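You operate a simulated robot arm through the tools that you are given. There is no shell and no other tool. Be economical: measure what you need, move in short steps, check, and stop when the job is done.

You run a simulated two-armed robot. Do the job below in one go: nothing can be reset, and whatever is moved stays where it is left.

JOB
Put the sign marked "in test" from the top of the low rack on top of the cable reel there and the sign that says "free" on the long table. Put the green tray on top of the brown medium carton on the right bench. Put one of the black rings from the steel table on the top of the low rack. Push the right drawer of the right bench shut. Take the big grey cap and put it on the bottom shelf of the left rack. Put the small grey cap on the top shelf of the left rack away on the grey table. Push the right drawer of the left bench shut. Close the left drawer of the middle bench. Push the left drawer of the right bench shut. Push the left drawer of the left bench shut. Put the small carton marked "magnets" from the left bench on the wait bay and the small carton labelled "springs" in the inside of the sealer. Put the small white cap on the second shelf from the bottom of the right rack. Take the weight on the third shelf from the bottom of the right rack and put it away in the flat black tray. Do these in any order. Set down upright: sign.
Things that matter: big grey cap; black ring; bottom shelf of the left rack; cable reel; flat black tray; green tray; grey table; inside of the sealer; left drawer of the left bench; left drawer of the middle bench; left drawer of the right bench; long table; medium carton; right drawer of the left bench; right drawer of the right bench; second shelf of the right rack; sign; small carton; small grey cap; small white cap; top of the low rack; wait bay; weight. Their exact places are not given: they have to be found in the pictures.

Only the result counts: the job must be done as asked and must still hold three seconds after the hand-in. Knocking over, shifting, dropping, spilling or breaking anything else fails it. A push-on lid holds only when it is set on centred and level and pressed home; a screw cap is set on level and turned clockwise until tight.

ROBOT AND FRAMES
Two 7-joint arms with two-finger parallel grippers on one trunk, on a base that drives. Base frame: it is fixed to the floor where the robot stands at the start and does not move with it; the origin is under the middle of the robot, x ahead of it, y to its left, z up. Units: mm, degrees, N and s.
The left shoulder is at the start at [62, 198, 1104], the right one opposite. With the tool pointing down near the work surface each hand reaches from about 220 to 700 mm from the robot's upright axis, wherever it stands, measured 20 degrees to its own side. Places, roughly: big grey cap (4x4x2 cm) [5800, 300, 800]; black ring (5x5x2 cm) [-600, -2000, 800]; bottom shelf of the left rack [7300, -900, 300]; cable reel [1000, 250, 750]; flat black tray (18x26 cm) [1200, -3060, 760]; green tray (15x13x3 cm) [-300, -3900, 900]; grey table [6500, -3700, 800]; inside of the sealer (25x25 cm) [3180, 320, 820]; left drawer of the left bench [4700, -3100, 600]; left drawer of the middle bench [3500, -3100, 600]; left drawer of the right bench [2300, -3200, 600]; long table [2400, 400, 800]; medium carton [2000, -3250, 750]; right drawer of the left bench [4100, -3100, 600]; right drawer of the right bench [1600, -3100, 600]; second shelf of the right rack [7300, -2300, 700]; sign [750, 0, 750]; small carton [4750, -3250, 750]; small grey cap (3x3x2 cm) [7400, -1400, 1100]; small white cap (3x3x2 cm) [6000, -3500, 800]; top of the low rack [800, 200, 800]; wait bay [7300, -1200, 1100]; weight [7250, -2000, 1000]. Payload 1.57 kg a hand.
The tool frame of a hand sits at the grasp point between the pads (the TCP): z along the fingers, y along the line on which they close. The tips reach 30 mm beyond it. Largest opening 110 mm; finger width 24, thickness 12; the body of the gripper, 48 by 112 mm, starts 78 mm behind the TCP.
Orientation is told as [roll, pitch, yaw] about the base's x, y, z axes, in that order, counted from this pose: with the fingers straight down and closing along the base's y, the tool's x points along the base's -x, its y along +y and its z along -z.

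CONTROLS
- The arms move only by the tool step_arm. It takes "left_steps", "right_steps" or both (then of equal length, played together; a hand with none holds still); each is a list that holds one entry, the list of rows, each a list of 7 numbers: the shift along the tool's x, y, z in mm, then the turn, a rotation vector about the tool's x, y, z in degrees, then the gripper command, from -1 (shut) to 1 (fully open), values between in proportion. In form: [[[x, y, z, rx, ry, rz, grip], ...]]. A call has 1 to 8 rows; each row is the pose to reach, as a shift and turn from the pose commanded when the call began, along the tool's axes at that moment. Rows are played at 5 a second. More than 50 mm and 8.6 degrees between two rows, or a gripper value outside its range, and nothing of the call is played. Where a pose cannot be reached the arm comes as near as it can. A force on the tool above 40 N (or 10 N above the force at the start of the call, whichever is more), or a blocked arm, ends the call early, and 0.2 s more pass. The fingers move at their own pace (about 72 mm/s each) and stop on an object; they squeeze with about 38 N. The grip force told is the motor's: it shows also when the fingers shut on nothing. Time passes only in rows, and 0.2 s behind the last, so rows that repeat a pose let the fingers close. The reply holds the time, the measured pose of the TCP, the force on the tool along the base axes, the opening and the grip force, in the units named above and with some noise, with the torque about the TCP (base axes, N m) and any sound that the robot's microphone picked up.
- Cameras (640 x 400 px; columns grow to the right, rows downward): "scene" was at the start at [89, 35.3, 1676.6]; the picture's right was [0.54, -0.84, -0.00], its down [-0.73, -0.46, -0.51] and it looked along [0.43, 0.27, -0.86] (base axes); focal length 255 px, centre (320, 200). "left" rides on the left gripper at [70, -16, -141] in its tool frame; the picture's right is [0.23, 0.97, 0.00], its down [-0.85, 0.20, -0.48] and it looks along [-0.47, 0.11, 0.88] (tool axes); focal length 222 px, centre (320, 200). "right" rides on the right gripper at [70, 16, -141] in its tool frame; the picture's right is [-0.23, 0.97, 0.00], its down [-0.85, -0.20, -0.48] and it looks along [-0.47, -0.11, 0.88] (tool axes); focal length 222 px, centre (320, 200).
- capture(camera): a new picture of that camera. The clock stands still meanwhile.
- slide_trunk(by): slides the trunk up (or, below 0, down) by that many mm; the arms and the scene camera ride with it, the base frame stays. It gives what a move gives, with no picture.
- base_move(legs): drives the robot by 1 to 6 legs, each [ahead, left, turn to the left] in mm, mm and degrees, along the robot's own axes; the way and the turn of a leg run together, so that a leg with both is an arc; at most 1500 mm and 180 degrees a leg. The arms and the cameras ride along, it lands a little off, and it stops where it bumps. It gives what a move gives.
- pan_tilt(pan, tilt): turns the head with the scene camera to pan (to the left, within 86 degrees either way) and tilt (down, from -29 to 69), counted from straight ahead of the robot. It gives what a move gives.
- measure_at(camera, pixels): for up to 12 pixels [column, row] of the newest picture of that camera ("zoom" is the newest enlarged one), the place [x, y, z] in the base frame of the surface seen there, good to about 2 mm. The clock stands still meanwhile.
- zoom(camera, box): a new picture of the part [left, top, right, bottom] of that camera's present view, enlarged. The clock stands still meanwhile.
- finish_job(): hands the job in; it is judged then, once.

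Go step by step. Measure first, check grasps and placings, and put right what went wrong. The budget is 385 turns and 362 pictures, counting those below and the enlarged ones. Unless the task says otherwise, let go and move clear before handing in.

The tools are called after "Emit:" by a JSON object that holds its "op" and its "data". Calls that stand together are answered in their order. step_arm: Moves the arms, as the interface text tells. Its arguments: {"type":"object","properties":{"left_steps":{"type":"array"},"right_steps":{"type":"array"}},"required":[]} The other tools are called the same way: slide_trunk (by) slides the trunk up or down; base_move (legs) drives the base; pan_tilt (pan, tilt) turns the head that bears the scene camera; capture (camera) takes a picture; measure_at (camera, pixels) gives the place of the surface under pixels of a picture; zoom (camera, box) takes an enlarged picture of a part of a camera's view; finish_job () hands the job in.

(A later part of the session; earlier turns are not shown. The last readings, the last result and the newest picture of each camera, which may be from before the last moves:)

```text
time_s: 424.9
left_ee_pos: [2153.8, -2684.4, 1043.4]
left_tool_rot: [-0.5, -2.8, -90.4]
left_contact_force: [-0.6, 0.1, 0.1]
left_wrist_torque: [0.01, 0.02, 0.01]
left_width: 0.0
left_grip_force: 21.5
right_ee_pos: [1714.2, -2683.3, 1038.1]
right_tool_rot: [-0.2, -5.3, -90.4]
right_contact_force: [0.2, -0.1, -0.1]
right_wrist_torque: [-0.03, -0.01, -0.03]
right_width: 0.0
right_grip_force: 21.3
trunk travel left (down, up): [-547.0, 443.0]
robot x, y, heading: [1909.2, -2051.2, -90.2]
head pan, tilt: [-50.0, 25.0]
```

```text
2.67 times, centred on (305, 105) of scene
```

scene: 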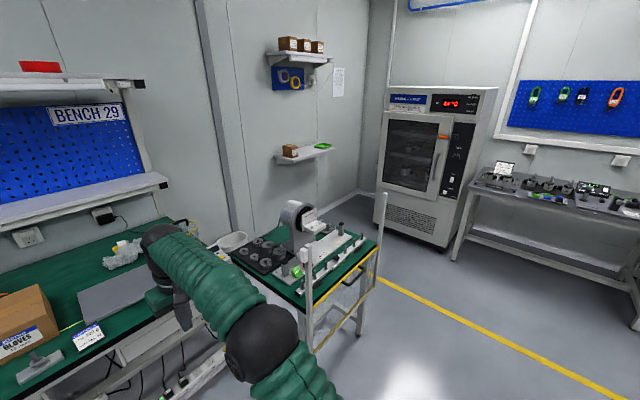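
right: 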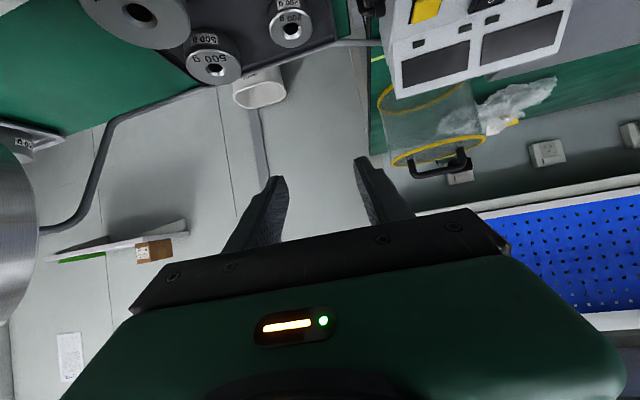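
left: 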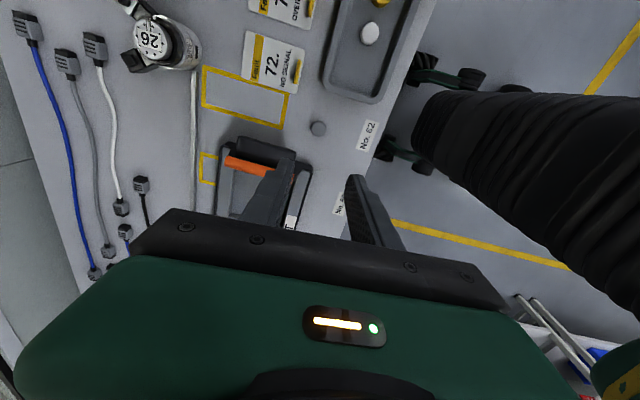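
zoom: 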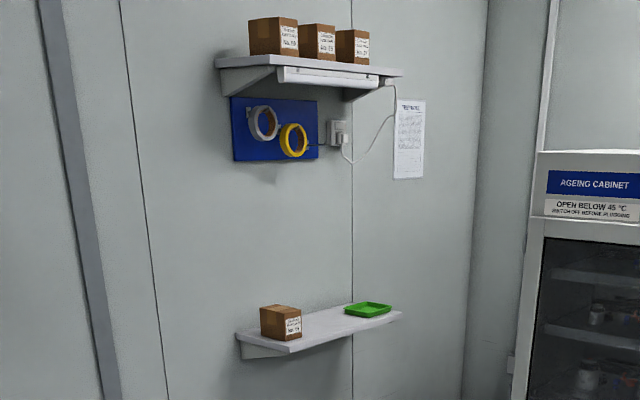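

Route: x≈-115 lane between test stand and oven. Drive there and down to the wall shelf.

Emit:
{"op": "step_arm", "data": {"left_steps": [[[20, 0, -20, 0, 2.5, 0, 0.5], [40, 0, -40, 0, 2.5, 0, 0.5], [60, 0, -50, 0, 2.5, 0, 0.5]]], "right_steps": [[[20, 0, -20, 0, 5, 0, 0.5], [40, 0, -40, 0, 5, 0, 0.5], [60, 0, -50, 0, 5, 0, 0.5]]]}}

Emit:
{"op": "base_move", "data": {"legs": [[-150, 0, 0], [0, -1050, 0], [0, -975, 0], [850, 0, 0]]}}

Emit:
{"op": "pan_tilt", "data": {"pan": -5, "tilt": 40}}

Emit:
{"op": "capture", "data": {"camera": "scene"}}

```text
time_s: 425.7
left_ee_pos: [2155.5, -2620.1, 1090.7]
left_tool_rot: [-0.6, -0.4, -90.4]
left_contact_force: [-0.2, 0.2, -0.1]
left_wrist_torque: [-0.03, 0.02, 0.01]
left_width: 82.5
left_grip_force: 0.1
right_ee_pos: [1716.0, -2616.3, 1084.4]
right_tool_rot: [-0.1, -0.3, -90.6]
right_contact_force: [-0.2, -0.4, -0.7]
right_wrist_torque: [-0.02, 0.0, -0.04]
right_width: 82.6
right_grip_force: 0.1
trunk travel left (down, up): [-547.0, 443.0]
robot x, y, heading: [1910.9, -2050.9, -89.9]
head pan, tilt: [-50.0, 25.0]
```

```text
time_s: 441.0
left_ee_pos: [177.6, -3328.4, 1090.3]
left_tool_rot: [-0.5, -0.3, -87.4]
left_contact_force: [-0.4, 0.7, 0.4]
left_wrist_torque: [-0.01, -0.02, 0.01]
left_width: 82.5
left_grip_force: 0.0
right_ee_pos: [-260.6, -3343.9, 1082.6]
right_tool_rot: [-0.1, -0.3, -87.7]
right_contact_force: [-0.3, -0.1, -0.5]
right_wrist_torque: [-0.04, 0.0, -0.04]
right_width: 82.6
right_grip_force: 0.1
trunk travel left (down, up): [-547.0, 443.0]
robot x, y, heading: [-87.7, -2774.1, -87.8]
head pan, tilt: [-50.0, 25.0]
```

```text
time_s: 442.1
left_ee_pos: [177.8, -3327.6, 1091.5]
left_tool_rot: [-0.6, -0.4, -87.5]
left_contact_force: [0.9, -0.9, -0.3]
left_wrist_torque: [0.01, 0.02, 0.06]
left_width: 82.5
left_grip_force: 0.0
right_ee_pos: [-260.3, -3343.0, 1084.0]
right_tool_rot: [-0.1, -0.3, -87.7]
right_contact_force: [0.5, -0.1, 0.2]
right_wrist_torque: [0.02, 0.03, 0.0]
right_width: 82.7
right_grip_force: 0.1
trunk travel left (down, up): [-547.0, 443.0]
robot x, y, heading: [-90.4, -2770.9, -87.6]
head pan, tilt: [-5.0, 40.0]
```

```text
182 pictures are left
```

scene: 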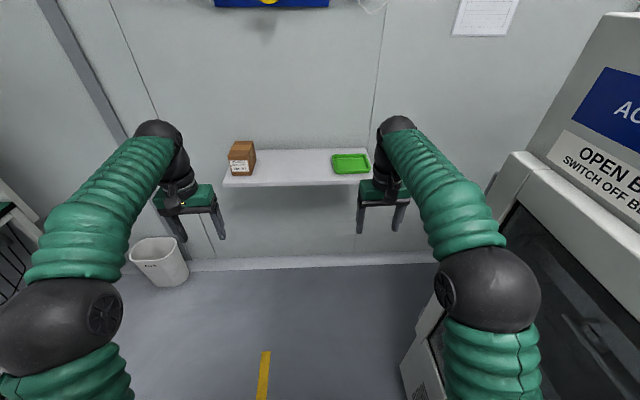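

Emit:
{"op": "zoom", "data": {"camera": "scene", "box": [310, 135, 390, 195]}}

Emit:
{"op": "measure_at", "data": {"camera": "zoom", "pixels": [[210, 145], [400, 138], [240, 270], [455, 258], [320, 200], [330, 262], [430, 200], [225, 200], [300, 145], [330, 278], [100, 200], [440, 290]]}}

```text
6.67 times, centred on (350, 165) of scene
```

zoom: 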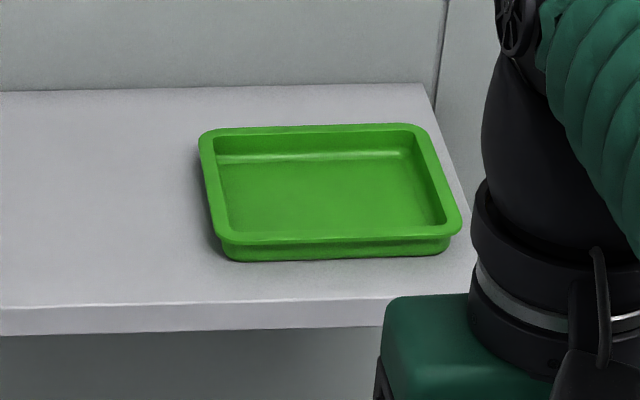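

```text
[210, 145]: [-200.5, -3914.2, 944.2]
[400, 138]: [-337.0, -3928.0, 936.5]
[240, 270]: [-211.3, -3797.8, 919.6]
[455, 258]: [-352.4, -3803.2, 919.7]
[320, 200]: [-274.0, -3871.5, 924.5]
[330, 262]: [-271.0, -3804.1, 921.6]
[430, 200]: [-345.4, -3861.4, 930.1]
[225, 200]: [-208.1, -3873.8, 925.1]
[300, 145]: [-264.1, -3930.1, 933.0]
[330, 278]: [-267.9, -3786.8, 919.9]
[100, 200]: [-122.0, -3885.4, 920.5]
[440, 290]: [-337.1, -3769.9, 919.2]
```

The tray has a rim; I'll pinch its left (+x) wall with the right hand. Retract the left hand, then move to (0,-3250).

Emit:
{"op": "step_arm", "data": {"left_steps": [[[45, 0, -20, 0, 0, 0, 0.5], [90, 0, -40, 0, 0, 0, 0.5], [135, 0, -40, 0, 0, 0, 0.5]]]}}

Emit:
{"op": "base_move", "data": {"legs": [[0, 85, -2.3], [430, 0, 0]]}}

Emit:
{"op": "pan_tilt", "data": {"pan": -15, "tilt": 50}}

Emit:
{"op": "capture", "data": {"camera": "scene"}}

Emit:
{"op": "capture", "data": {"camera": "right"}}

```text
time_s: 442.9
left_ee_pos: [168.7, -3190.6, 1130.7]
left_tool_rot: [-0.6, -0.5, -87.5]
left_contact_force: [-0.5, -0.3, -0.1]
left_wrist_torque: [-0.02, -0.01, 0.02]
left_width: 82.5
left_grip_force: 0.0
right_ee_pos: [-263.1, -3341.3, 1083.9]
right_tool_rot: [-0.1, -0.4, -87.7]
right_contact_force: [-0.3, -0.4, -0.6]
right_wrist_torque: [-0.03, 0.01, 0.0]
right_width: 82.5
right_grip_force: 0.1
trunk travel left (down, up): [-547.0, 443.0]
robot x, y, heading: [-90.8, -2769.1, -87.7]
head pan, tilt: [-5.0, 40.0]
```

```text
time_s: 446.3
left_ee_pos: [230.1, -3637.4, 1131.1]
left_tool_rot: [-0.1, -0.4, -90.0]
left_contact_force: [-0.8, -0.5, -0.2]
left_wrist_torque: [-0.03, -0.03, -0.02]
left_width: 82.5
left_grip_force: 0.1
right_ee_pos: [-208.3, -3771.2, 1082.6]
right_tool_rot: [0.2, -0.3, -90.2]
right_contact_force: [-0.4, -0.6, 0.9]
right_wrist_torque: [-0.01, -0.02, 0.01]
right_width: 82.5
right_grip_force: 0.1
trunk travel left (down, up): [-547.0, 443.0]
robot x, y, heading: [-6.8, -3204.4, -89.9]
head pan, tilt: [-5.0, 40.0]
```

```text
time_s: 447.0
left_ee_pos: [232.7, -3637.1, 1130.8]
left_tool_rot: [-0.4, -0.4, -90.1]
left_contact_force: [-0.4, 0.1, -0.1]
left_wrist_torque: [0.0, 0.0, -0.04]
left_width: 82.6
left_grip_force: 0.0
right_ee_pos: [-203.3, -3770.5, 1082.6]
right_tool_rot: [0.0, -0.3, -90.2]
right_contact_force: [0.1, -1.0, 0.5]
right_wrist_torque: [0.0, 0.0, 0.02]
right_width: 82.7
right_grip_force: 0.0
trunk travel left (down, up): [-547.0, 443.0]
robot x, y, heading: [-6.1, -3208.3, -89.8]
head pan, tilt: [-15.0, 50.0]
```

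```text
180 pictures are left
```

scene: 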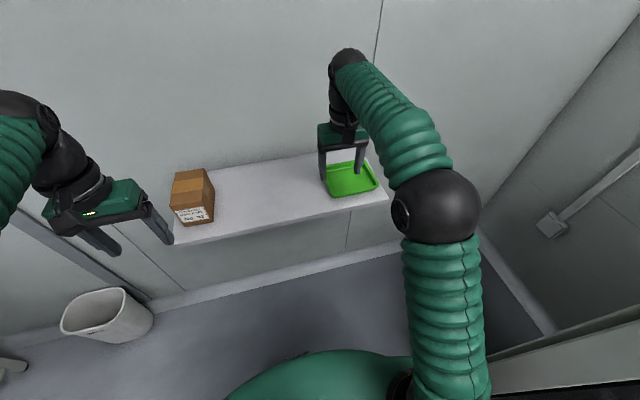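

```text
179 pictures are left
```

right: 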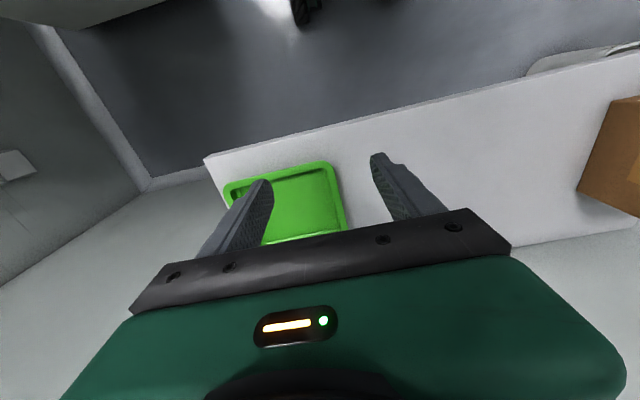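

The tray's left wall is at right-cam x≈335. Zoom and measure the rim.

Emit:
{"op": "zoom", "data": {"camera": "right", "box": [220, 140, 400, 250]}}

Emit:
{"op": "measure_at", "data": {"camera": "zoom", "pixels": [[420, 120], [405, 85], [375, 100], [425, 170], [400, 170], [412, 170], [435, 230], [410, 230], [422, 230], [445, 180], [330, 180]]}}

```text
3.56 times, centred on (310, 195) of right
```

zoom: 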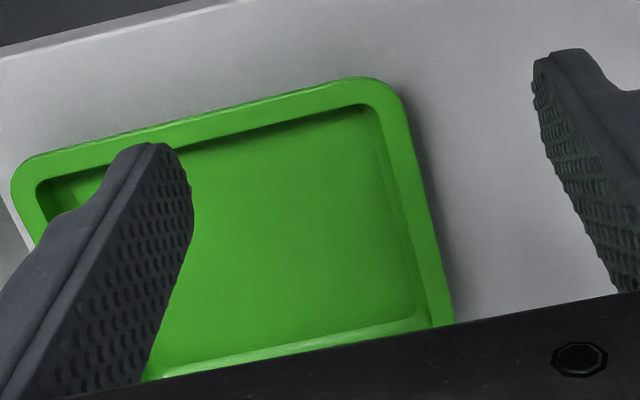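

```text
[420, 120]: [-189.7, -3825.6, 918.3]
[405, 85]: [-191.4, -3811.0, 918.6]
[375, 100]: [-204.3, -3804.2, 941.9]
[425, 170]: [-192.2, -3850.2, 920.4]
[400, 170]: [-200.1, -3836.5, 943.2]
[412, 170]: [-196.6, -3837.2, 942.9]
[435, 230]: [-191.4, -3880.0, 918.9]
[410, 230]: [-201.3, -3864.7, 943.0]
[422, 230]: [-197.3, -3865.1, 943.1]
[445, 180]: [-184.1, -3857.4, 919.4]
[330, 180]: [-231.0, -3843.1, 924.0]
```

Rim top at x≈-199, z 943, mid y -3865. Go above with 40 mm opening, then straddle the wall.

Emit:
{"op": "step_arm", "data": {"right_steps": [[[-48, 2, 0, 0, 0, 0, -0.27], [-95, 4, 0, 0, 0, 0, -0.27], [-95, 4, 40, 0, 0, 0, -0.27], [-95, 4, 85, 0, 0, 0, -0.27], [-95, 4, 85, 0, 0, 0, -0.27]]]}}

Emit:
{"op": "capture", "data": {"camera": "right"}}

```text
time_s: 448.2
left_ee_pos: [237.9, -3636.0, 1131.0]
left_tool_rot: [-0.5, -0.5, -90.0]
left_contact_force: [-0.9, 0.5, -0.6]
left_wrist_torque: [-0.03, 0.02, -0.02]
left_width: 82.3
left_grip_force: 0.1
right_ee_pos: [-195.0, -3862.5, 1001.5]
right_tool_rot: [-0.2, -0.6, -90.2]
right_contact_force: [0.4, 0.7, 0.0]
right_wrist_torque: [-0.05, 0.01, 0.02]
right_width: 40.4
right_grip_force: 0.0
right hand out of reach, approached as far as the arm can: row 2, 3
trunk travel left (down, up): [-547.0, 443.0]
robot x, y, heading: [-2.2, -3208.3, -89.7]
head pan, tilt: [-15.0, 50.0]
```

```text
177 pictures are left
```

right: 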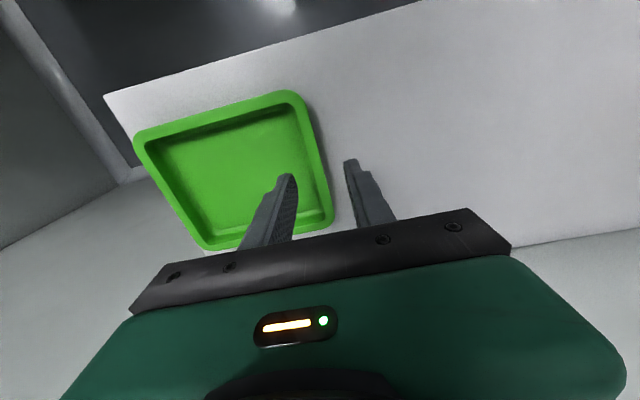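

The wall lies between the fingers. Descend 43 and pinch.

Emit:
{"op": "step_arm", "data": {"right_steps": [[[0, -4, 20, 0, 0, 0, -0.27], [0, -4, 40, 0, 0, 0, -0.27], [0, -4, 43, 0, 0, 0, -0.27], [0, -4, 43, 0, 0, 0, -0.27]]]}}

Emit:
{"op": "capture", "data": {"camera": "right"}}

```text
time_s: 449.2
left_ee_pos: [237.0, -3636.6, 1130.7]
left_tool_rot: [-0.5, -0.5, -89.9]
left_contact_force: [0.7, -0.4, -1.5]
left_wrist_torque: [-0.02, 0.01, 0.01]
left_width: 82.6
left_grip_force: 0.0
right_ee_pos: [-201.6, -3873.7, 959.1]
right_tool_rot: [0.0, -0.2, -90.2]
right_contact_force: [-0.2, -0.5, 0.5]
right_wrist_torque: [0.02, 0.0, 0.02]
right_width: 40.2
right_grip_force: 0.1
right hand out of reach, approached as far as the arm can: row 2, 3, 4
trunk travel left (down, up): [-547.0, 443.0]
robot x, y, heading: [-5.6, -3210.3, -89.8]
head pan, tilt: [-15.0, 50.0]
```

```text
176 pictures are left
```

right: 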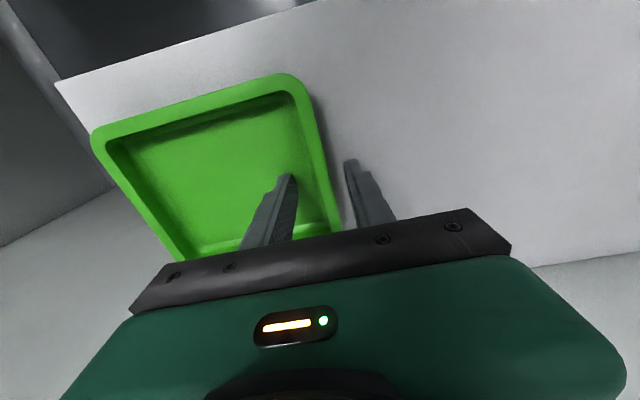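

Emit:
{"op": "step_arm", "data": {"right_steps": [[[0, 0, 0, 0, 0, 0, -1], [0, 0, 0, 0, 0, 0, -1], [0, 0, 0, 0, 0, 0, -1], [0, 0, -20, 0, 0, 0, -1], [0, 0, -50, 0, 0, 0, -1], [0, 0, -50, 0, 0, 0, -1]]]}}

Emit:
{"op": "capture", "data": {"camera": "right"}}

Emit:
{"op": "zoom", "data": {"camera": "scene", "box": [280, 100, 430, 220]}}

```text
time_s: 450.6
left_ee_pos: [236.4, -3638.9, 1128.6]
left_tool_rot: [-0.5, -0.3, -90.0]
left_contact_force: [-0.2, -0.2, -0.3]
left_wrist_torque: [0.02, -0.01, 0.0]
left_width: 82.3
left_grip_force: 0.0
right_ee_pos: [-204.0, -3864.3, 1005.8]
right_tool_rot: [-0.1, -0.3, -90.2]
right_contact_force: [0.5, -0.2, -0.5]
right_wrist_torque: [-0.01, -0.04, 0.03]
right_width: 3.2
right_grip_force: 24.3
right hand out of reach, approached as far as the arm can: row 5, 6
trunk travel left (down, up): [-547.0, 443.0]
robot x, y, heading: [-4.6, -3206.1, -90.1]
head pan, tilt: [-15.0, 50.0]
```

```text
175 pictures are left
```

right: 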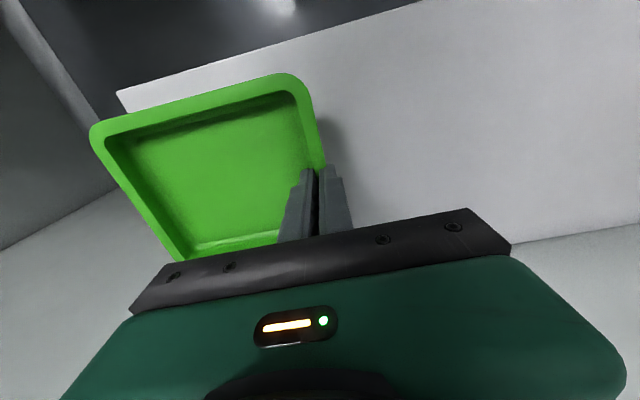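

```text
3.33 times, centred on (355, 160) of scene
```

zoom: 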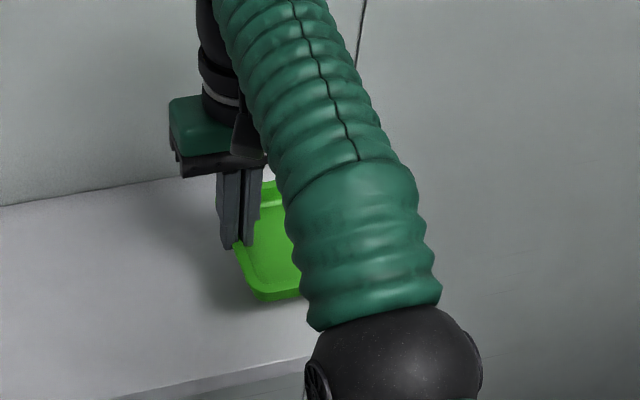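

Tray held by its wall, level. Back out and carry it to the right bench.

Emit:
{"op": "base_move", "data": {"legs": [[-1350, 0, 0], [0, 1200, 0], [0, 1110, 0]]}}

Emit:
{"op": "capture", "data": {"camera": "right"}}

Emit:
{"op": "pan_tilt", "data": {"pan": 0, "tilt": 40}}

Emit:
{"op": "capture", "data": {"camera": "scene"}}

```text
time_s: 468.2
left_ee_pos: [2530.9, -2226.4, 1130.3]
left_tool_rot: [-0.4, -0.5, -88.2]
left_contact_force: [-0.2, 0.3, 0.7]
left_wrist_torque: [0.01, 0.01, 0.0]
left_width: 82.6
left_grip_force: 0.0
right_ee_pos: [2099.4, -2465.5, 1007.0]
right_tool_rot: [0.1, -0.4, -88.4]
right_contact_force: [-0.1, 0.2, -0.3]
right_wrist_torque: [0.0, -0.09, 0.01]
right_width: 3.1
right_grip_force: 24.6
trunk travel left (down, up): [-547.0, 443.0]
robot x, y, heading: [2280.9, -1806.7, -88.2]
head pan, tilt: [-15.0, 50.0]
```

```text
173 pictures are left
```

right: 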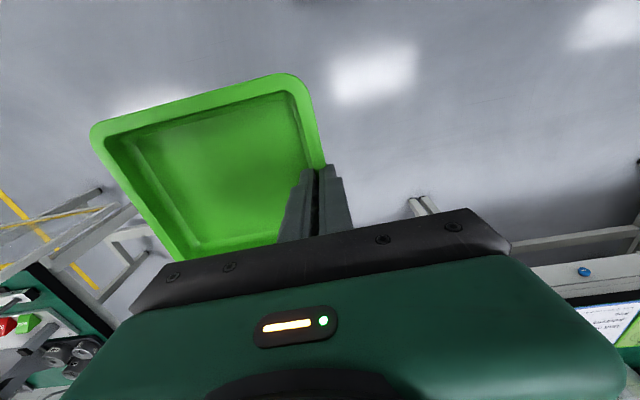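

```text
time_s: 469.0
left_ee_pos: [2533.3, -2224.4, 1131.2]
left_tool_rot: [-0.5, -0.7, -88.3]
left_contact_force: [-0.2, 1.0, 0.3]
left_wrist_torque: [-0.04, 0.01, 0.02]
left_width: 82.4
left_grip_force: 0.0
right_ee_pos: [2101.2, -2464.8, 1007.4]
right_tool_rot: [-0.1, -0.4, -88.4]
right_contact_force: [0.8, 0.1, -0.7]
right_wrist_torque: [0.02, -0.04, 0.0]
right_width: 3.1
right_grip_force: 24.6
trunk travel left (down, up): [-547.0, 443.0]
robot x, y, heading: [2276.9, -1800.1, -88.0]
head pan, tilt: [0.0, 40.0]
```

```text
172 pictures are left
```

scene: 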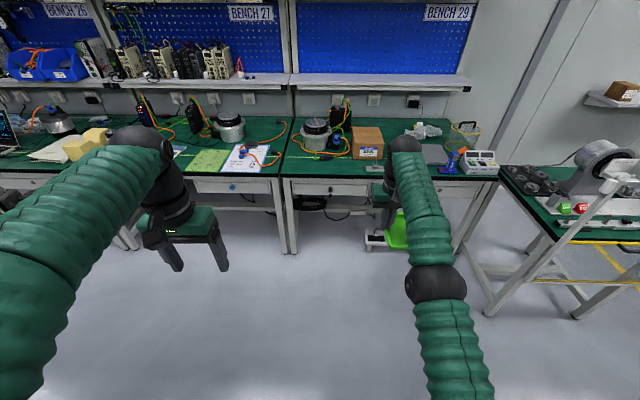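

Drive ahead 790 with slight corrections, then fine-align over the carton.

Emit:
{"op": "base_move", "data": {"legs": [[0, 35, -2], [790, 0, 0]]}}

Emit:
{"op": "step_arm", "data": {"right_steps": [[[0, 0, 0, 0, 0, 0, -1], [0, 0, 0, 0, 0, 0, -1]]]}}

Emit:
{"op": "pan_tilt", "data": {"pan": -10, "tilt": 52}}

Emit:
{"op": "capture", "data": {"camera": "scene"}}

Emit:
{"op": "capture", "data": {"camera": "right"}}

```text
time_s: 473.7
left_ee_pos: [2571.4, -3017.2, 1131.1]
left_tool_rot: [-0.5, -0.5, -88.8]
left_contact_force: [0.0, 0.5, -0.2]
left_wrist_torque: [-0.02, -0.03, 0.0]
left_width: 82.4
left_grip_force: 0.1
right_ee_pos: [2137.0, -3253.2, 1008.8]
right_tool_rot: [-0.1, -0.5, -89.1]
right_contact_force: [0.0, 0.3, -0.9]
right_wrist_torque: [-0.01, -0.08, 0.02]
right_width: 3.0
right_grip_force: 24.2
trunk travel left (down, up): [-547.0, 443.0]
robot x, y, heading: [2319.1, -2590.4, -88.6]
head pan, tilt: [0.0, 40.0]
```

```text
time_s: 474.3
left_ee_pos: [2572.6, -3014.7, 1131.5]
left_tool_rot: [-0.4, -0.6, -88.9]
left_contact_force: [0.0, 0.3, 0.3]
left_wrist_torque: [-0.02, -0.02, 0.0]
left_width: 82.4
left_grip_force: 0.0
right_ee_pos: [2137.9, -3252.9, 1009.1]
right_tool_rot: [-0.3, -0.6, -89.0]
right_contact_force: [-0.3, -0.3, -1.2]
right_wrist_torque: [0.03, -0.08, 0.01]
right_width: 3.2
right_grip_force: 24.6
trunk travel left (down, up): [-547.0, 443.0]
robot x, y, heading: [2320.9, -2591.0, -88.5]
head pan, tilt: [0.0, 40.0]
```

```text
time_s: 475.0
left_ee_pos: [2571.9, -3013.9, 1131.4]
left_tool_rot: [-0.6, -0.7, -88.8]
left_contact_force: [-0.7, 0.0, 0.0]
left_wrist_torque: [-0.04, 0.01, 0.0]
left_width: 82.5
left_grip_force: 0.0
right_ee_pos: [2136.6, -3253.3, 1011.0]
right_tool_rot: [-0.2, -0.6, -88.9]
right_contact_force: [1.0, -0.1, -1.2]
right_wrist_torque: [-0.01, -0.05, 0.04]
right_width: 3.1
right_grip_force: 24.5
trunk travel left (down, up): [-547.0, 443.0]
robot x, y, heading: [2323.2, -2592.0, -88.8]
head pan, tilt: [-10.0, 52.0]
```

```text
171 pictures are left
```

scene: 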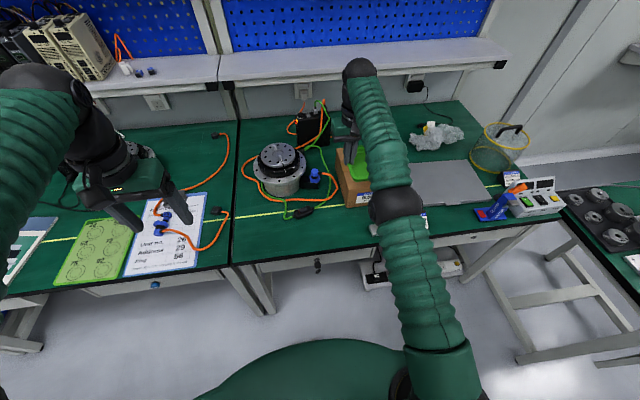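

```text
170 pictures are left
```

right: 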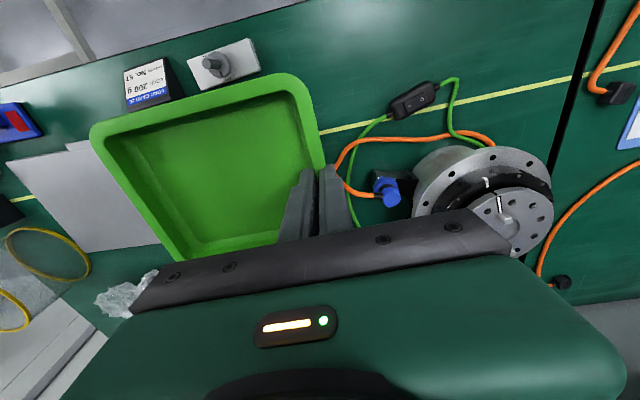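

Shift base: ahead 92, right 24.

Emit:
{"op": "base_move", "data": {"legs": [[92, -22, -1]]}}

Emit:
{"op": "step_arm", "data": {"right_steps": [[[0, 0, 15, 0, 0, 0, -1], [0, 0, 30, 0, 0, 0, -1], [0, 0, 30, 0, 0, 0, -1]]]}}

Emit:
{"op": "zoom", "data": {"camera": "scene", "box": [300, 90, 420, 210]}}

Emit:
{"op": "capture", "data": {"camera": "right"}}

```text
time_s: 476.1
left_ee_pos: [2551.5, -3109.9, 1130.1]
left_tool_rot: [-0.8, -0.6, -89.8]
left_contact_force: [0.7, -1.0, 0.2]
left_wrist_torque: [0.03, 0.05, 0.01]
left_width: 82.6
left_grip_force: 0.1
right_ee_pos: [2110.8, -3340.3, 1011.4]
right_tool_rot: [-0.5, -0.5, -89.8]
right_contact_force: [1.1, -0.8, -1.5]
right_wrist_torque: [-0.01, 0.03, 0.01]
right_width: 3.2
right_grip_force: 24.3
trunk travel left (down, up): [-547.0, 443.0]
robot x, y, heading: [2300.9, -2687.0, -89.7]
head pan, tilt: [-10.0, 52.0]
```

```text
time_s: 476.9
left_ee_pos: [2548.0, -3108.9, 1132.4]
left_tool_rot: [-0.6, -0.6, -89.7]
left_contact_force: [0.1, 0.1, 0.3]
left_wrist_torque: [0.02, 0.01, 0.03]
left_width: 82.3
left_grip_force: 0.2
right_ee_pos: [2109.1, -3345.4, 980.6]
right_tool_rot: [-0.4, -0.3, -89.8]
right_contact_force: [0.6, -0.3, -1.6]
right_wrist_torque: [-0.02, -0.07, 0.01]
right_width: 3.1
right_grip_force: 24.6
right hand out of reach, approached as far as the arm can: row 2, 3
trunk travel left (down, up): [-547.0, 443.0]
robot x, y, heading: [2300.7, -2681.4, -89.6]
head pan, tilt: [-10.0, 52.0]
```

```text
3.33 times, centred on (360, 150) of scene
```

zoom: 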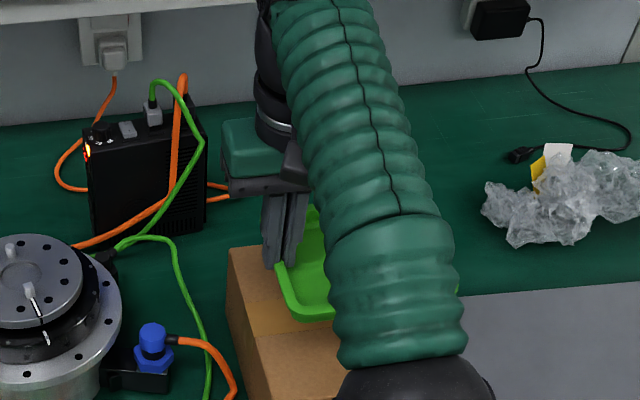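

```text
168 pictures are left
```

right: 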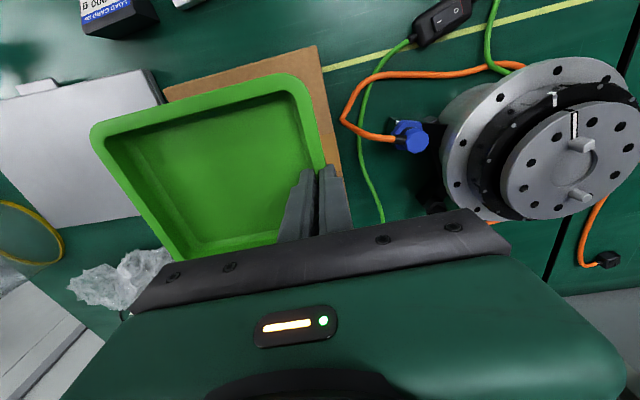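

Measure carton edges vs tray edges.

Emit:
{"op": "measure_at", "data": {"camera": "right", "pixels": [[334, 140], [326, 95], [314, 52], [200, 84], [170, 92], [300, 95], [318, 150], [110, 125], [180, 250], [250, 85]]}}

```text
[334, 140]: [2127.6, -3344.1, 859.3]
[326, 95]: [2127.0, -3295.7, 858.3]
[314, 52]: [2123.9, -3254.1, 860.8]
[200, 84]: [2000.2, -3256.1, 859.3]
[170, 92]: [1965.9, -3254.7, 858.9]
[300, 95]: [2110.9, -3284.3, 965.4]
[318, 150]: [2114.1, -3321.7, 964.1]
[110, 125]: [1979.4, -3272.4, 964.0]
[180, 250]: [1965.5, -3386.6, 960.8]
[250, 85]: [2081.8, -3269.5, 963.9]
```

Tray is centred over the carton. Lower 74, then gently.

Emit:
{"op": "step_arm", "data": {"right_steps": [[[0, 0, 30, 0, 0, 0, -1], [0, 0, 60, 0, 0, 0, -1], [0, 0, 74, 0, 0, 0, -1], [0, 0, 74, 0, 0, 0, -1]]]}}

Emit:
{"op": "capture", "data": {"camera": "right"}}

```text
time_s: 477.9
left_ee_pos: [2545.6, -3110.5, 1131.7]
left_tool_rot: [-0.5, -0.6, -89.6]
left_contact_force: [-0.5, 0.2, -0.6]
left_wrist_torque: [-0.02, -0.01, -0.02]
left_width: 82.6
left_grip_force: 0.0
right_ee_pos: [2106.8, -3362.2, 909.2]
right_tool_rot: [-0.1, -0.4, -89.9]
right_contact_force: [0.0, 1.0, -1.0]
right_wrist_torque: [0.0, -0.07, -0.02]
right_width: 3.2
right_grip_force: 24.0
right hand out of reach, approached as far as the arm can: row 1, 2, 3, 4
trunk travel left (down, up): [-547.0, 443.0]
robot x, y, heading: [2301.0, -2680.8, -90.0]
head pan, tilt: [-10.0, 52.0]
```

```text
167 pictures are left
```

right: 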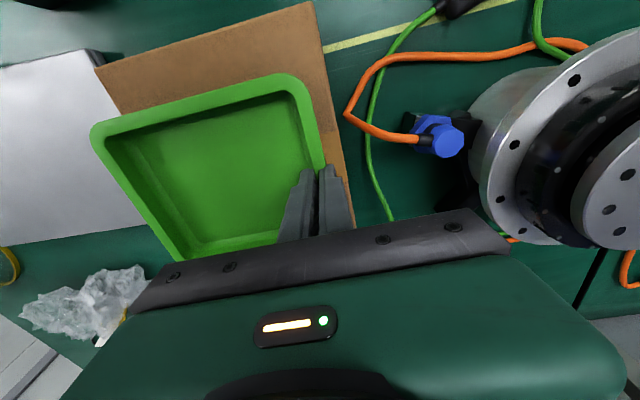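

The hand drifted 17 mm ahead; bring it back 14 and lower to contact.

Emit:
{"op": "step_arm", "data": {"right_steps": [[[7, 0, 2, 0, 0, 0, -1], [14, 0, 5, 0, 0, 0, -1], [14, 0, 8, 0, 0, 0, -1], [14, 0, 8, 0, 0, 0, -1]]]}}

```text
time_s: 478.9
left_ee_pos: [2545.2, -3110.1, 1131.7]
left_tool_rot: [-0.5, -0.6, -89.7]
left_contact_force: [0.6, 0.5, 0.5]
left_wrist_torque: [-0.02, -0.01, -0.01]
left_width: 82.6
left_grip_force: 0.1
right_ee_pos: [2105.2, -3363.7, 905.0]
right_tool_rot: [-0.1, -0.4, -89.9]
right_contact_force: [0.4, 0.0, -1.5]
right_wrist_torque: [0.02, -0.07, -0.03]
right_width: 3.5
right_grip_force: 24.2
right hand out of reach, approached as far as the arm can: row 1, 2, 3, 4
trunk travel left (down, up): [-547.0, 443.0]
robot x, y, heading: [2302.5, -2686.8, -89.4]
head pan, tilt: [-10.0, 52.0]
```

The commanded pose is still beyond reach; pull back more.

Emit:
{"op": "step_arm", "data": {"right_steps": [[[15, 0, 0, 0, 0, 0, -1], [30, 0, 0, 0, 0, 0, -1], [30, 0, 0, 0, 0, 0, -1]]]}}

```text
time_s: 479.8
left_ee_pos: [2545.0, -3109.2, 1131.7]
left_tool_rot: [-0.5, -0.6, -89.7]
left_contact_force: [0.4, -0.7, 0.1]
left_wrist_torque: [0.0, -0.05, 0.01]
left_width: 82.5
left_grip_force: 0.0
right_ee_pos: [2107.2, -3363.2, 908.5]
right_tool_rot: [-0.1, -0.4, -89.9]
right_contact_force: [0.4, 0.4, 0.4]
right_wrist_torque: [0.01, -0.06, 0.0]
right_width: 3.1
right_grip_force: 24.1
right hand out of reach, approached as far as the arm can: row 1, 2, 3
trunk travel left (down, up): [-547.0, 443.0]
robot x, y, heading: [2298.3, -2680.7, -89.9]
head pan, tilt: [-10.0, 52.0]
```

Emit:
{"op": "step_arm", "data": {"right_steps": [[[25, 0, 0, 0, 0, 0, -1], [50, 0, 0, 0, 0, 0, -1], [50, 0, 0, 0, 0, 0, -1]]]}}

```text
time_s: 480.6
left_ee_pos: [2545.3, -3108.7, 1131.9]
left_tool_rot: [-0.5, -0.6, -89.7]
left_contact_force: [0.5, -0.4, 0.1]
left_wrist_torque: [-0.03, -0.01, -0.02]
left_width: 82.7
left_grip_force: 0.0
right_ee_pos: [2108.3, -3362.9, 916.7]
right_tool_rot: [-0.1, -0.5, -89.9]
right_contact_force: [-0.8, 0.2, -1.2]
right_wrist_torque: [0.01, -0.06, 0.03]
right_width: 3.2
right_grip_force: 24.9
right hand out of reach, approached as far as the arm can: row 1, 2, 3
trunk travel left (down, up): [-547.0, 443.0]
robot x, y, heading: [2302.8, -2685.5, -89.7]
head pan, tilt: [-10.0, 52.0]
```

Emit:
{"op": "step_arm", "data": {"right_steps": [[[30, 0, 0, 0, 0, 0, -1], [60, 0, 0, 0, 0, 0, -1], [60, 0, 0, 0, 0, 0, -1]]]}}

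```text
time_s: 481.4
left_ee_pos: [2545.0, -3110.6, 1131.8]
left_tool_rot: [-0.5, -0.5, -89.6]
left_contact_force: [0.2, -0.1, -0.4]
left_wrist_torque: [0.0, 0.03, -0.05]
left_width: 82.4
left_grip_force: 0.1
right_ee_pos: [2108.8, -3359.8, 926.8]
right_tool_rot: [-0.3, -0.4, -90.0]
right_contact_force: [-0.5, 0.3, -1.2]
right_wrist_torque: [-0.03, -0.04, -0.01]
right_width: 3.4
right_grip_force: 24.3
right hand out of reach, approached as far as the arm can: row 1, 2, 3
trunk travel left (down, up): [-547.0, 443.0]
robot x, y, heading: [2301.1, -2683.3, -89.7]
head pan, tilt: [-10.0, 52.0]
```

The vertical wrist is at a limit because the trunk is low. Raise the trunk 150, then re-approach.

Emit:
{"op": "slide_trunk", "data": {"by": 150}}

Emit:
{"op": "step_arm", "data": {"right_steps": [[[-30, 0, 0, 0, 0, 0, -1], [-60, 0, 0, 0, 0, 0, -1], [-90, 0, 0, 0, 0, 0, -1]]]}}

```text
time_s: 483.1
left_ee_pos: [2544.3, -3109.8, 1281.9]
left_tool_rot: [-0.5, -0.6, -89.8]
left_contact_force: [0.7, 0.1, -0.2]
left_wrist_torque: [0.01, 0.01, 0.05]
left_width: 82.8
left_grip_force: 0.0
right_ee_pos: [2107.5, -3360.7, 1077.1]
right_tool_rot: [-0.2, -0.4, -89.9]
right_contact_force: [-0.3, 0.6, -1.1]
right_wrist_torque: [-0.01, -0.05, -0.03]
right_width: 3.1
right_grip_force: 24.8
trunk travel left (down, up): [-697.0, 293.0]
robot x, y, heading: [2301.9, -2687.1, -89.6]
head pan, tilt: [-10.0, 52.0]
```

```text
time_s: 483.9
left_ee_pos: [2544.9, -3110.0, 1281.0]
left_tool_rot: [-0.5, -0.7, -89.7]
left_contact_force: [0.4, -0.6, 0.3]
left_wrist_torque: [0.0, 0.04, 0.01]
left_width: 82.4
left_grip_force: 0.0
right_ee_pos: [2107.0, -3364.2, 1069.0]
right_tool_rot: [-0.2, -0.4, -90.0]
right_contact_force: [0.2, -0.3, -1.1]
right_wrist_torque: [0.0, -0.07, -0.02]
right_width: 3.0
right_grip_force: 24.2
right hand out of reach, approached as far as the arm can: row 1, 2, 3
trunk travel left (down, up): [-697.0, 293.0]
robot x, y, heading: [2303.5, -2689.4, -89.7]
head pan, tilt: [-10.0, 52.0]
```

Emit:
{"op": "step_arm", "data": {"right_steps": [[[35, 0, 0, 0, 0, 0, -1], [70, 0, 0, 0, 0, 0, -1], [105, 0, 0, 0, 0, 0, -1], [140, 0, 0, 0, 0, 0, -1], [175, 0, 0, 0, 0, 0, -1], [210, 0, 0, 0, 0, 0, -1], [210, 0, 0, 0, 0, 0, -1]]]}}

```text
time_s: 485.5
left_ee_pos: [2543.3, -3109.6, 1282.0]
left_tool_rot: [-0.6, -0.5, -89.7]
left_contact_force: [0.3, -0.4, -0.2]
left_wrist_torque: [-0.05, 0.01, -0.01]
left_width: 82.4
left_grip_force: 0.1
right_ee_pos: [2117.4, -3352.7, 1108.8]
right_tool_rot: [-0.2, -0.4, -89.9]
right_contact_force: [0.7, 0.4, -0.9]
right_wrist_torque: [0.02, -0.05, -0.01]
right_width: 3.1
right_grip_force: 24.7
right hand out of reach, approached as far as the arm can: row 1, 2, 3, 4, 5, 6, 7
trunk travel left (down, up): [-697.0, 293.0]
robot x, y, heading: [2302.9, -2685.9, -89.7]
head pan, tilt: [-10.0, 52.0]
```

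The arm is parked at a joint limit but stable; I'll lower using the trunk instead. TCP x 2117,y -3353 is still centred on the carton.

Emit:
{"op": "slide_trunk", "data": {"by": -200}}

Emit:
{"op": "capture", "data": {"camera": "right"}}

Emit:
{"op": "zoom", "data": {"camera": "scene", "box": [280, 90, 420, 210]}}

```text
time_s: 487.7
left_ee_pos: [2544.8, -3108.7, 1082.0]
left_tool_rot: [-0.5, -0.8, -89.8]
left_contact_force: [0.3, 0.8, -0.2]
left_wrist_torque: [0.03, -0.02, -0.03]
left_width: 82.5
left_grip_force: 0.0
right_ee_pos: [2117.8, -3350.9, 909.5]
right_tool_rot: [-0.2, -0.4, -89.9]
right_contact_force: [-0.4, -0.2, -1.3]
right_wrist_torque: [-0.01, -0.05, 0.02]
right_width: 3.0
right_grip_force: 24.4
trunk travel left (down, up): [-497.0, 493.0]
robot x, y, heading: [2301.0, -2686.2, -89.8]
head pan, tilt: [-10.0, 52.0]
```

```text
166 pictures are left
```

right: 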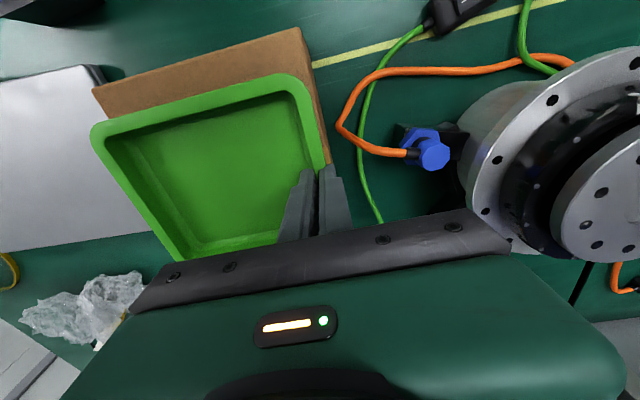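

```text
3.33 times, centred on (350, 150) of scene
```

zoom: 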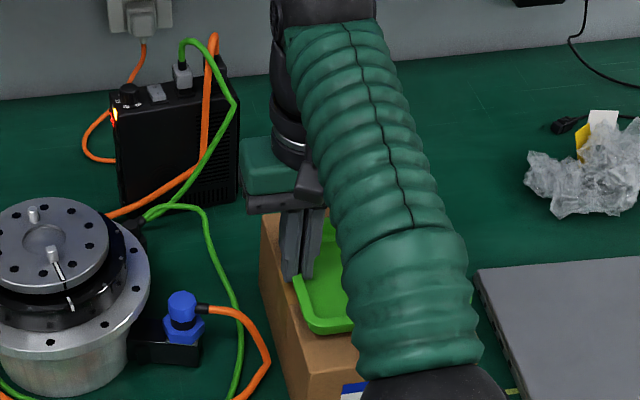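

Looks good. Lower the trunk 9 more.

Emit:
{"op": "slide_trunk", "data": {"by": -8}}

Emit:
{"op": "slide_trunk", "data": {"by": -3}}

```text
time_s: 488.2
left_ee_pos: [2545.8, -3108.6, 1073.3]
left_tool_rot: [-0.4, -0.7, -89.7]
left_contact_force: [-0.3, -0.1, 0.5]
left_wrist_torque: [0.01, -0.02, 0.01]
left_width: 82.4
left_grip_force: 0.0
right_ee_pos: [2118.2, -3352.0, 901.9]
right_tool_rot: [-0.2, -0.4, -90.0]
right_contact_force: [-0.8, -0.8, -0.9]
right_wrist_torque: [0.0, -0.06, -0.02]
right_width: 3.2
right_grip_force: 24.4
trunk travel left (down, up): [-489.0, 501.0]
robot x, y, heading: [2305.4, -2683.1, -89.8]
head pan, tilt: [-10.0, 52.0]
```

```text
time_s: 488.8
left_ee_pos: [2544.9, -3108.3, 1070.4]
left_tool_rot: [-0.5, -0.8, -89.7]
left_contact_force: [-0.3, 1.0, 0.0]
left_wrist_torque: [0.01, -0.01, 0.0]
left_width: 82.7
left_grip_force: 0.1
right_ee_pos: [2119.4, -3352.0, 899.7]
right_tool_rot: [-0.2, -0.5, -89.9]
right_contact_force: [-0.5, -2.6, 8.0]
right_wrist_torque: [0.64, 0.02, 0.03]
right_width: 3.4
right_grip_force: 24.3
trunk travel left (down, up): [-486.0, 504.0]
robot x, y, heading: [2299.6, -2683.6, -89.8]
head pan, tilt: [-10.0, 52.0]
```

Contact. Open fingers with the arm holding, then raise by trunk.

Emit:
{"op": "step_arm", "data": {"right_steps": [[[0, 0, 0, 0, 0, 0, -0.3], [0, 0, 0, 0, 0, 0, -0.3], [0, 0, 0, 0, 0, 0, -0.3]]]}}

Emit:
{"op": "slide_trunk", "data": {"by": 120}}

Emit:
{"op": "capture", "data": {"camera": "right"}}

```text
time_s: 489.6
left_ee_pos: [2544.7, -3108.8, 1069.7]
left_tool_rot: [-0.5, -0.5, -89.7]
left_contact_force: [0.6, -0.6, 0.6]
left_wrist_torque: [0.0, 0.03, 0.01]
left_width: 82.3
left_grip_force: 0.0
right_ee_pos: [2118.7, -3352.4, 898.4]
right_tool_rot: [-0.1, -0.2, -89.9]
right_contact_force: [-0.4, 0.3, 0.3]
right_wrist_torque: [0.0, 0.0, 0.0]
right_width: 38.6
right_grip_force: 0.2
trunk travel left (down, up): [-486.0, 504.0]
robot x, y, heading: [2299.2, -2685.3, -89.6]
head pan, tilt: [-10.0, 52.0]
```

```text
time_s: 491.1
left_ee_pos: [2545.6, -3108.5, 1190.0]
left_tool_rot: [-0.5, -0.6, -89.7]
left_contact_force: [-0.2, -0.7, -0.1]
left_wrist_torque: [0.02, -0.02, 0.0]
left_width: 82.8
left_grip_force: 0.0
right_ee_pos: [2117.9, -3352.2, 1019.3]
right_tool_rot: [-0.2, -0.3, -89.8]
right_contact_force: [-0.5, -0.5, -0.6]
right_wrist_torque: [0.01, -0.01, 0.0]
right_width: 38.4
right_grip_force: 0.2
trunk travel left (down, up): [-606.0, 384.0]
robot x, y, heading: [2299.5, -2683.6, -89.6]
head pan, tilt: [-10.0, 52.0]
```

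```text
164 pictures are left
```

right: 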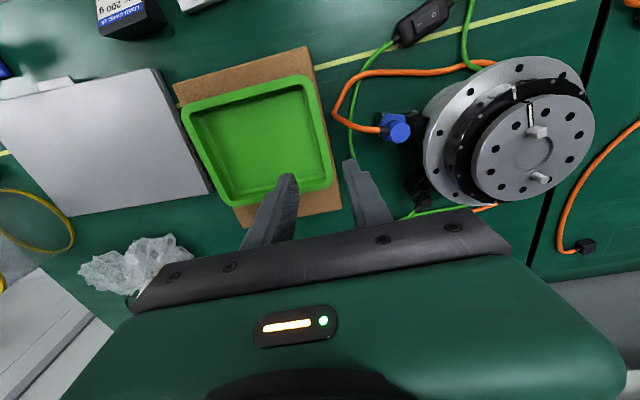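

Green tray rests on the carton. Back off; recover the right arm; head to the steel table.

Emit:
{"op": "base_move", "data": {"legs": [[-750, 0, 0]]}}

Emit:
{"op": "step_arm", "data": {"right_steps": [[[0, 0, -40, 0, 0, 0, -0.3], [0, 0, -80, 0, 0, 0, -0.3], [0, 0, -120, 0, 0, 0, -0.3], [0, 0, -160, 0, 0, 0, -0.3], [0, 0, -160, 0, 0, 0, -0.3]]]}}

Emit:
{"op": "slide_trunk", "data": {"by": 94}}

Emit:
{"op": "base_move", "data": {"legs": [[0, -1000, 0], [0, -1000, 0], [0, 0, -90]]}}

Emit:
{"op": "pan_tilt", "data": {"pan": 0, "tilt": 35}}

Emit:
{"op": "capture", "data": {"camera": "scene"}}

```text
time_s: 495.1
left_ee_pos: [2539.7, -2364.3, 1191.1]
left_tool_rot: [-0.5, -0.5, -90.6]
left_contact_force: [-0.6, 0.2, -0.3]
left_wrist_torque: [-0.01, -0.02, 0.01]
left_width: 82.5
left_grip_force: 0.0
right_ee_pos: [2109.4, -2598.3, 1018.0]
right_tool_rot: [-0.2, -0.3, -90.8]
right_contact_force: [1.0, -0.3, 0.6]
right_wrist_torque: [0.0, -0.01, 0.01]
right_width: 38.6
right_grip_force: 0.0
trunk travel left (down, up): [-606.0, 384.0]
robot x, y, heading: [2302.9, -1932.4, -90.2]
head pan, tilt: [-10.0, 52.0]
```

```text
time_s: 496.3
left_ee_pos: [2540.5, -2359.4, 1192.2]
left_tool_rot: [-0.6, -0.8, -90.7]
left_contact_force: [0.1, 0.5, 0.0]
left_wrist_torque: [0.03, 0.0, 0.02]
left_width: 82.5
left_grip_force: 0.0
right_ee_pos: [2112.0, -2548.2, 1157.1]
right_tool_rot: [-0.2, -0.6, -90.9]
right_contact_force: [-0.2, -0.3, -0.6]
right_wrist_torque: [0.02, -0.03, 0.0]
right_width: 38.8
right_grip_force: 0.1
right hand out of reach, approached as far as the arm can: row 1, 2, 3, 4, 5
trunk travel left (down, up): [-606.0, 384.0]
robot x, y, heading: [2298.1, -1935.9, -90.5]
head pan, tilt: [-10.0, 52.0]
```

```text
time_s: 497.6
left_ee_pos: [2538.9, -2360.7, 1286.7]
left_tool_rot: [-0.5, -0.6, -90.5]
left_contact_force: [-0.2, 0.4, -0.4]
left_wrist_torque: [-0.03, -0.01, 0.02]
left_width: 82.4
left_grip_force: 0.1
right_ee_pos: [2111.6, -2549.5, 1249.2]
right_tool_rot: [-0.2, -0.4, -90.9]
right_contact_force: [0.0, -0.5, 0.0]
right_wrist_torque: [0.02, 0.01, -0.02]
right_width: 38.6
right_grip_force: 0.0
trunk travel left (down, up): [-700.0, 290.0]
robot x, y, heading: [2302.9, -1933.0, -90.8]
head pan, tilt: [-10.0, 52.0]
```

```text
time_s: 511.6
left_ee_pos: [-151.4, -2138.7, 1285.1]
left_tool_rot: [-0.4, -0.8, 176.7]
left_contact_force: [-0.6, -0.3, -0.7]
left_wrist_torque: [0.0, 0.01, -0.03]
left_width: 82.6
left_grip_force: 0.1
right_ee_pos: [-321.0, -1703.6, 1251.2]
right_tool_rot: [-0.2, -0.5, 176.5]
right_contact_force: [-0.5, -0.2, -0.5]
right_wrist_torque: [0.0, 0.01, 0.0]
right_width: 38.7
right_grip_force: 0.1
trunk travel left (down, up): [-700.0, 290.0]
robot x, y, heading: [282.4, -1918.7, 176.6]
head pan, tilt: [-10.0, 52.0]
```

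```text
time_s: 512.4
left_ee_pos: [-150.8, -2139.5, 1286.0]
left_tool_rot: [-0.5, -0.8, 176.7]
left_contact_force: [-0.6, -1.2, 0.1]
left_wrist_torque: [0.04, 0.02, 0.03]
left_width: 82.4
left_grip_force: 0.0
right_ee_pos: [-319.0, -1703.1, 1252.2]
right_tool_rot: [-0.2, -0.5, 176.5]
right_contact_force: [0.3, 0.5, -0.1]
right_wrist_torque: [0.0, 0.01, -0.01]
right_width: 38.5
right_grip_force: 0.0
trunk travel left (down, up): [-700.0, 290.0]
robot x, y, heading: [281.5, -1921.8, 176.6]
head pan, tilt: [0.0, 35.0]
```

```text
163 pictures are left
```

scene: 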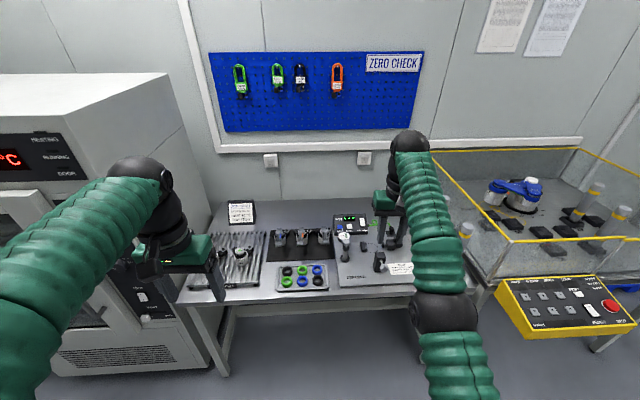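

Emit:
{"op": "zoom", "data": {"camera": "scene", "box": [260, 250, 350, 305]}}

Emit:
{"op": "measure_at", "data": {"camera": "zoom", "pixels": [[200, 152], [188, 152], [200, 142], [410, 210], [398, 212], [410, 222], [300, 145], [300, 225], [190, 235], [410, 140], [410, 200], [250, 190]]}}

```text
7.11 times, centred on (305, 278) of scene
```

zoom: 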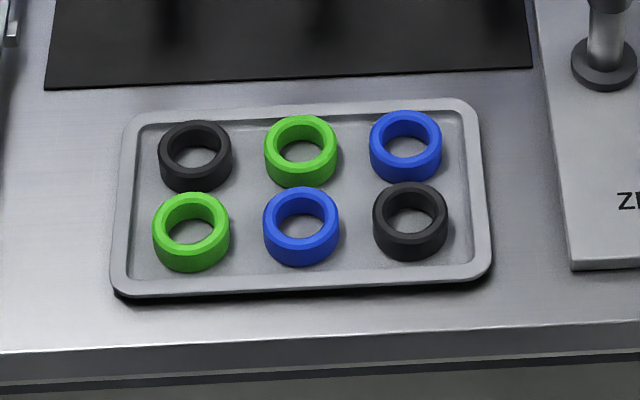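

```text
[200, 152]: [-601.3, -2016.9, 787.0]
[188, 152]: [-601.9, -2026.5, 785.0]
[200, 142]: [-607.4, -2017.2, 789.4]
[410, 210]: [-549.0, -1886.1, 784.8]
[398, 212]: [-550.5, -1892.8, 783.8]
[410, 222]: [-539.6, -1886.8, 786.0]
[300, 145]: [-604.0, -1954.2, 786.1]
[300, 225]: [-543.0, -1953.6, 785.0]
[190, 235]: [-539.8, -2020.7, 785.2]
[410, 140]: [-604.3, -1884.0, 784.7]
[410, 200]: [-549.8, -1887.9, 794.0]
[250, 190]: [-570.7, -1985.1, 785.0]
```

Black ring front-right at ≈(-547,-1887), top ~803, OD ~47. I position the base so the left hand reaches it.

Emit:
{"op": "base_move", "data": {"legs": [[0, -180, 3.4], [225, 0, 0]]}}

Emit:
{"op": "step_arm", "data": {"left_steps": [[[-30, 0, 40, 0, 0, 0, 0.3], [-60, 0, 80, 0, 0, 0, 0.3], [-90, 0, 120, 0, 0, 0, 0.3], [-120, -20, 150, 0, 0, 0, 0.3], [-150, -50, 180, 0, 0, 0, 0.3], [-160, -75, 215, 0, 0, 0, 0.3]]]}}

Emit:
{"op": "pan_tilt", "data": {"pan": 10, "tilt": 50}}

Emit:
{"op": "capture", "data": {"camera": "left"}}

Emit:
{"op": "capture", "data": {"camera": "scene"}}

```text
time_s: 515.2
left_ee_pos: [-355.3, -1985.3, 1288.8]
left_tool_rot: [-0.5, -1.0, 179.8]
left_contact_force: [0.6, 0.1, 0.9]
left_wrist_torque: [0.01, 0.0, 0.0]
left_width: 82.3
left_grip_force: 0.1
right_ee_pos: [-547.6, -1557.7, 1253.1]
right_tool_rot: [-0.1, -0.6, 179.6]
right_contact_force: [0.5, 0.0, -0.2]
right_wrist_torque: [-0.02, 0.01, 0.0]
right_width: 38.7
right_grip_force: 0.1
trunk travel left (down, up): [-700.0, 290.0]
robot x, y, heading: [60.4, -1747.0, 179.9]
head pan, tilt: [0.0, 35.0]
```

```text
refused: row 5 steps farther than a row can; nothing moved
```

```text
time_s: 516.0
left_ee_pos: [-357.9, -1984.3, 1287.8]
left_tool_rot: [-0.3, -0.9, 179.8]
left_contact_force: [0.1, 0.3, -0.7]
left_wrist_torque: [0.03, 0.0, 0.0]
left_width: 82.7
left_grip_force: 0.0
right_ee_pos: [-551.9, -1558.9, 1252.2]
right_tool_rot: [-0.2, -0.5, 179.6]
right_contact_force: [0.7, 0.3, 0.0]
right_wrist_torque: [-0.02, -0.03, -0.04]
right_width: 38.6
right_grip_force: 0.1
trunk travel left (down, up): [-700.0, 290.0]
robot x, y, heading: [67.5, -1745.6, 180.1]
head pan, tilt: [10.0, 50.0]
```

```text
161 pictures are left
```

left: 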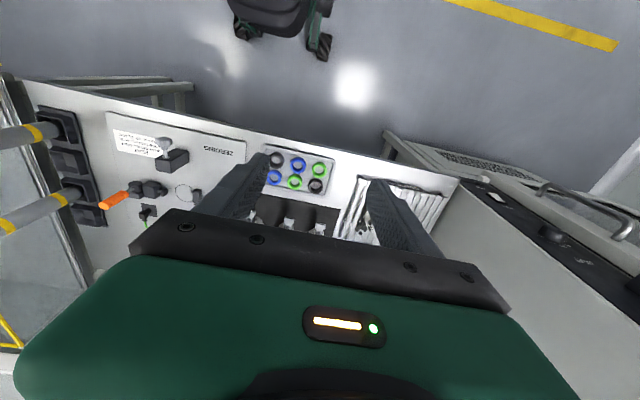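

```text
160 pictures are left
```

scene: 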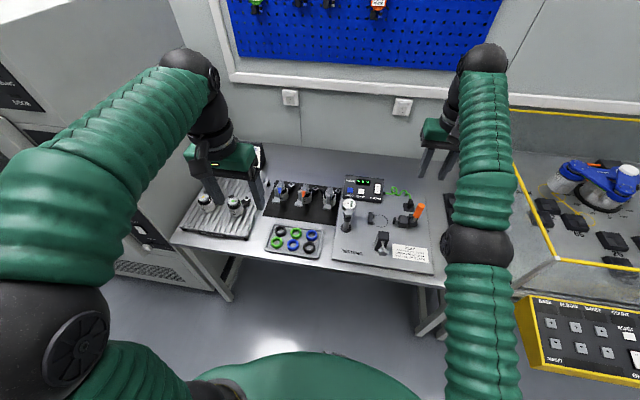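

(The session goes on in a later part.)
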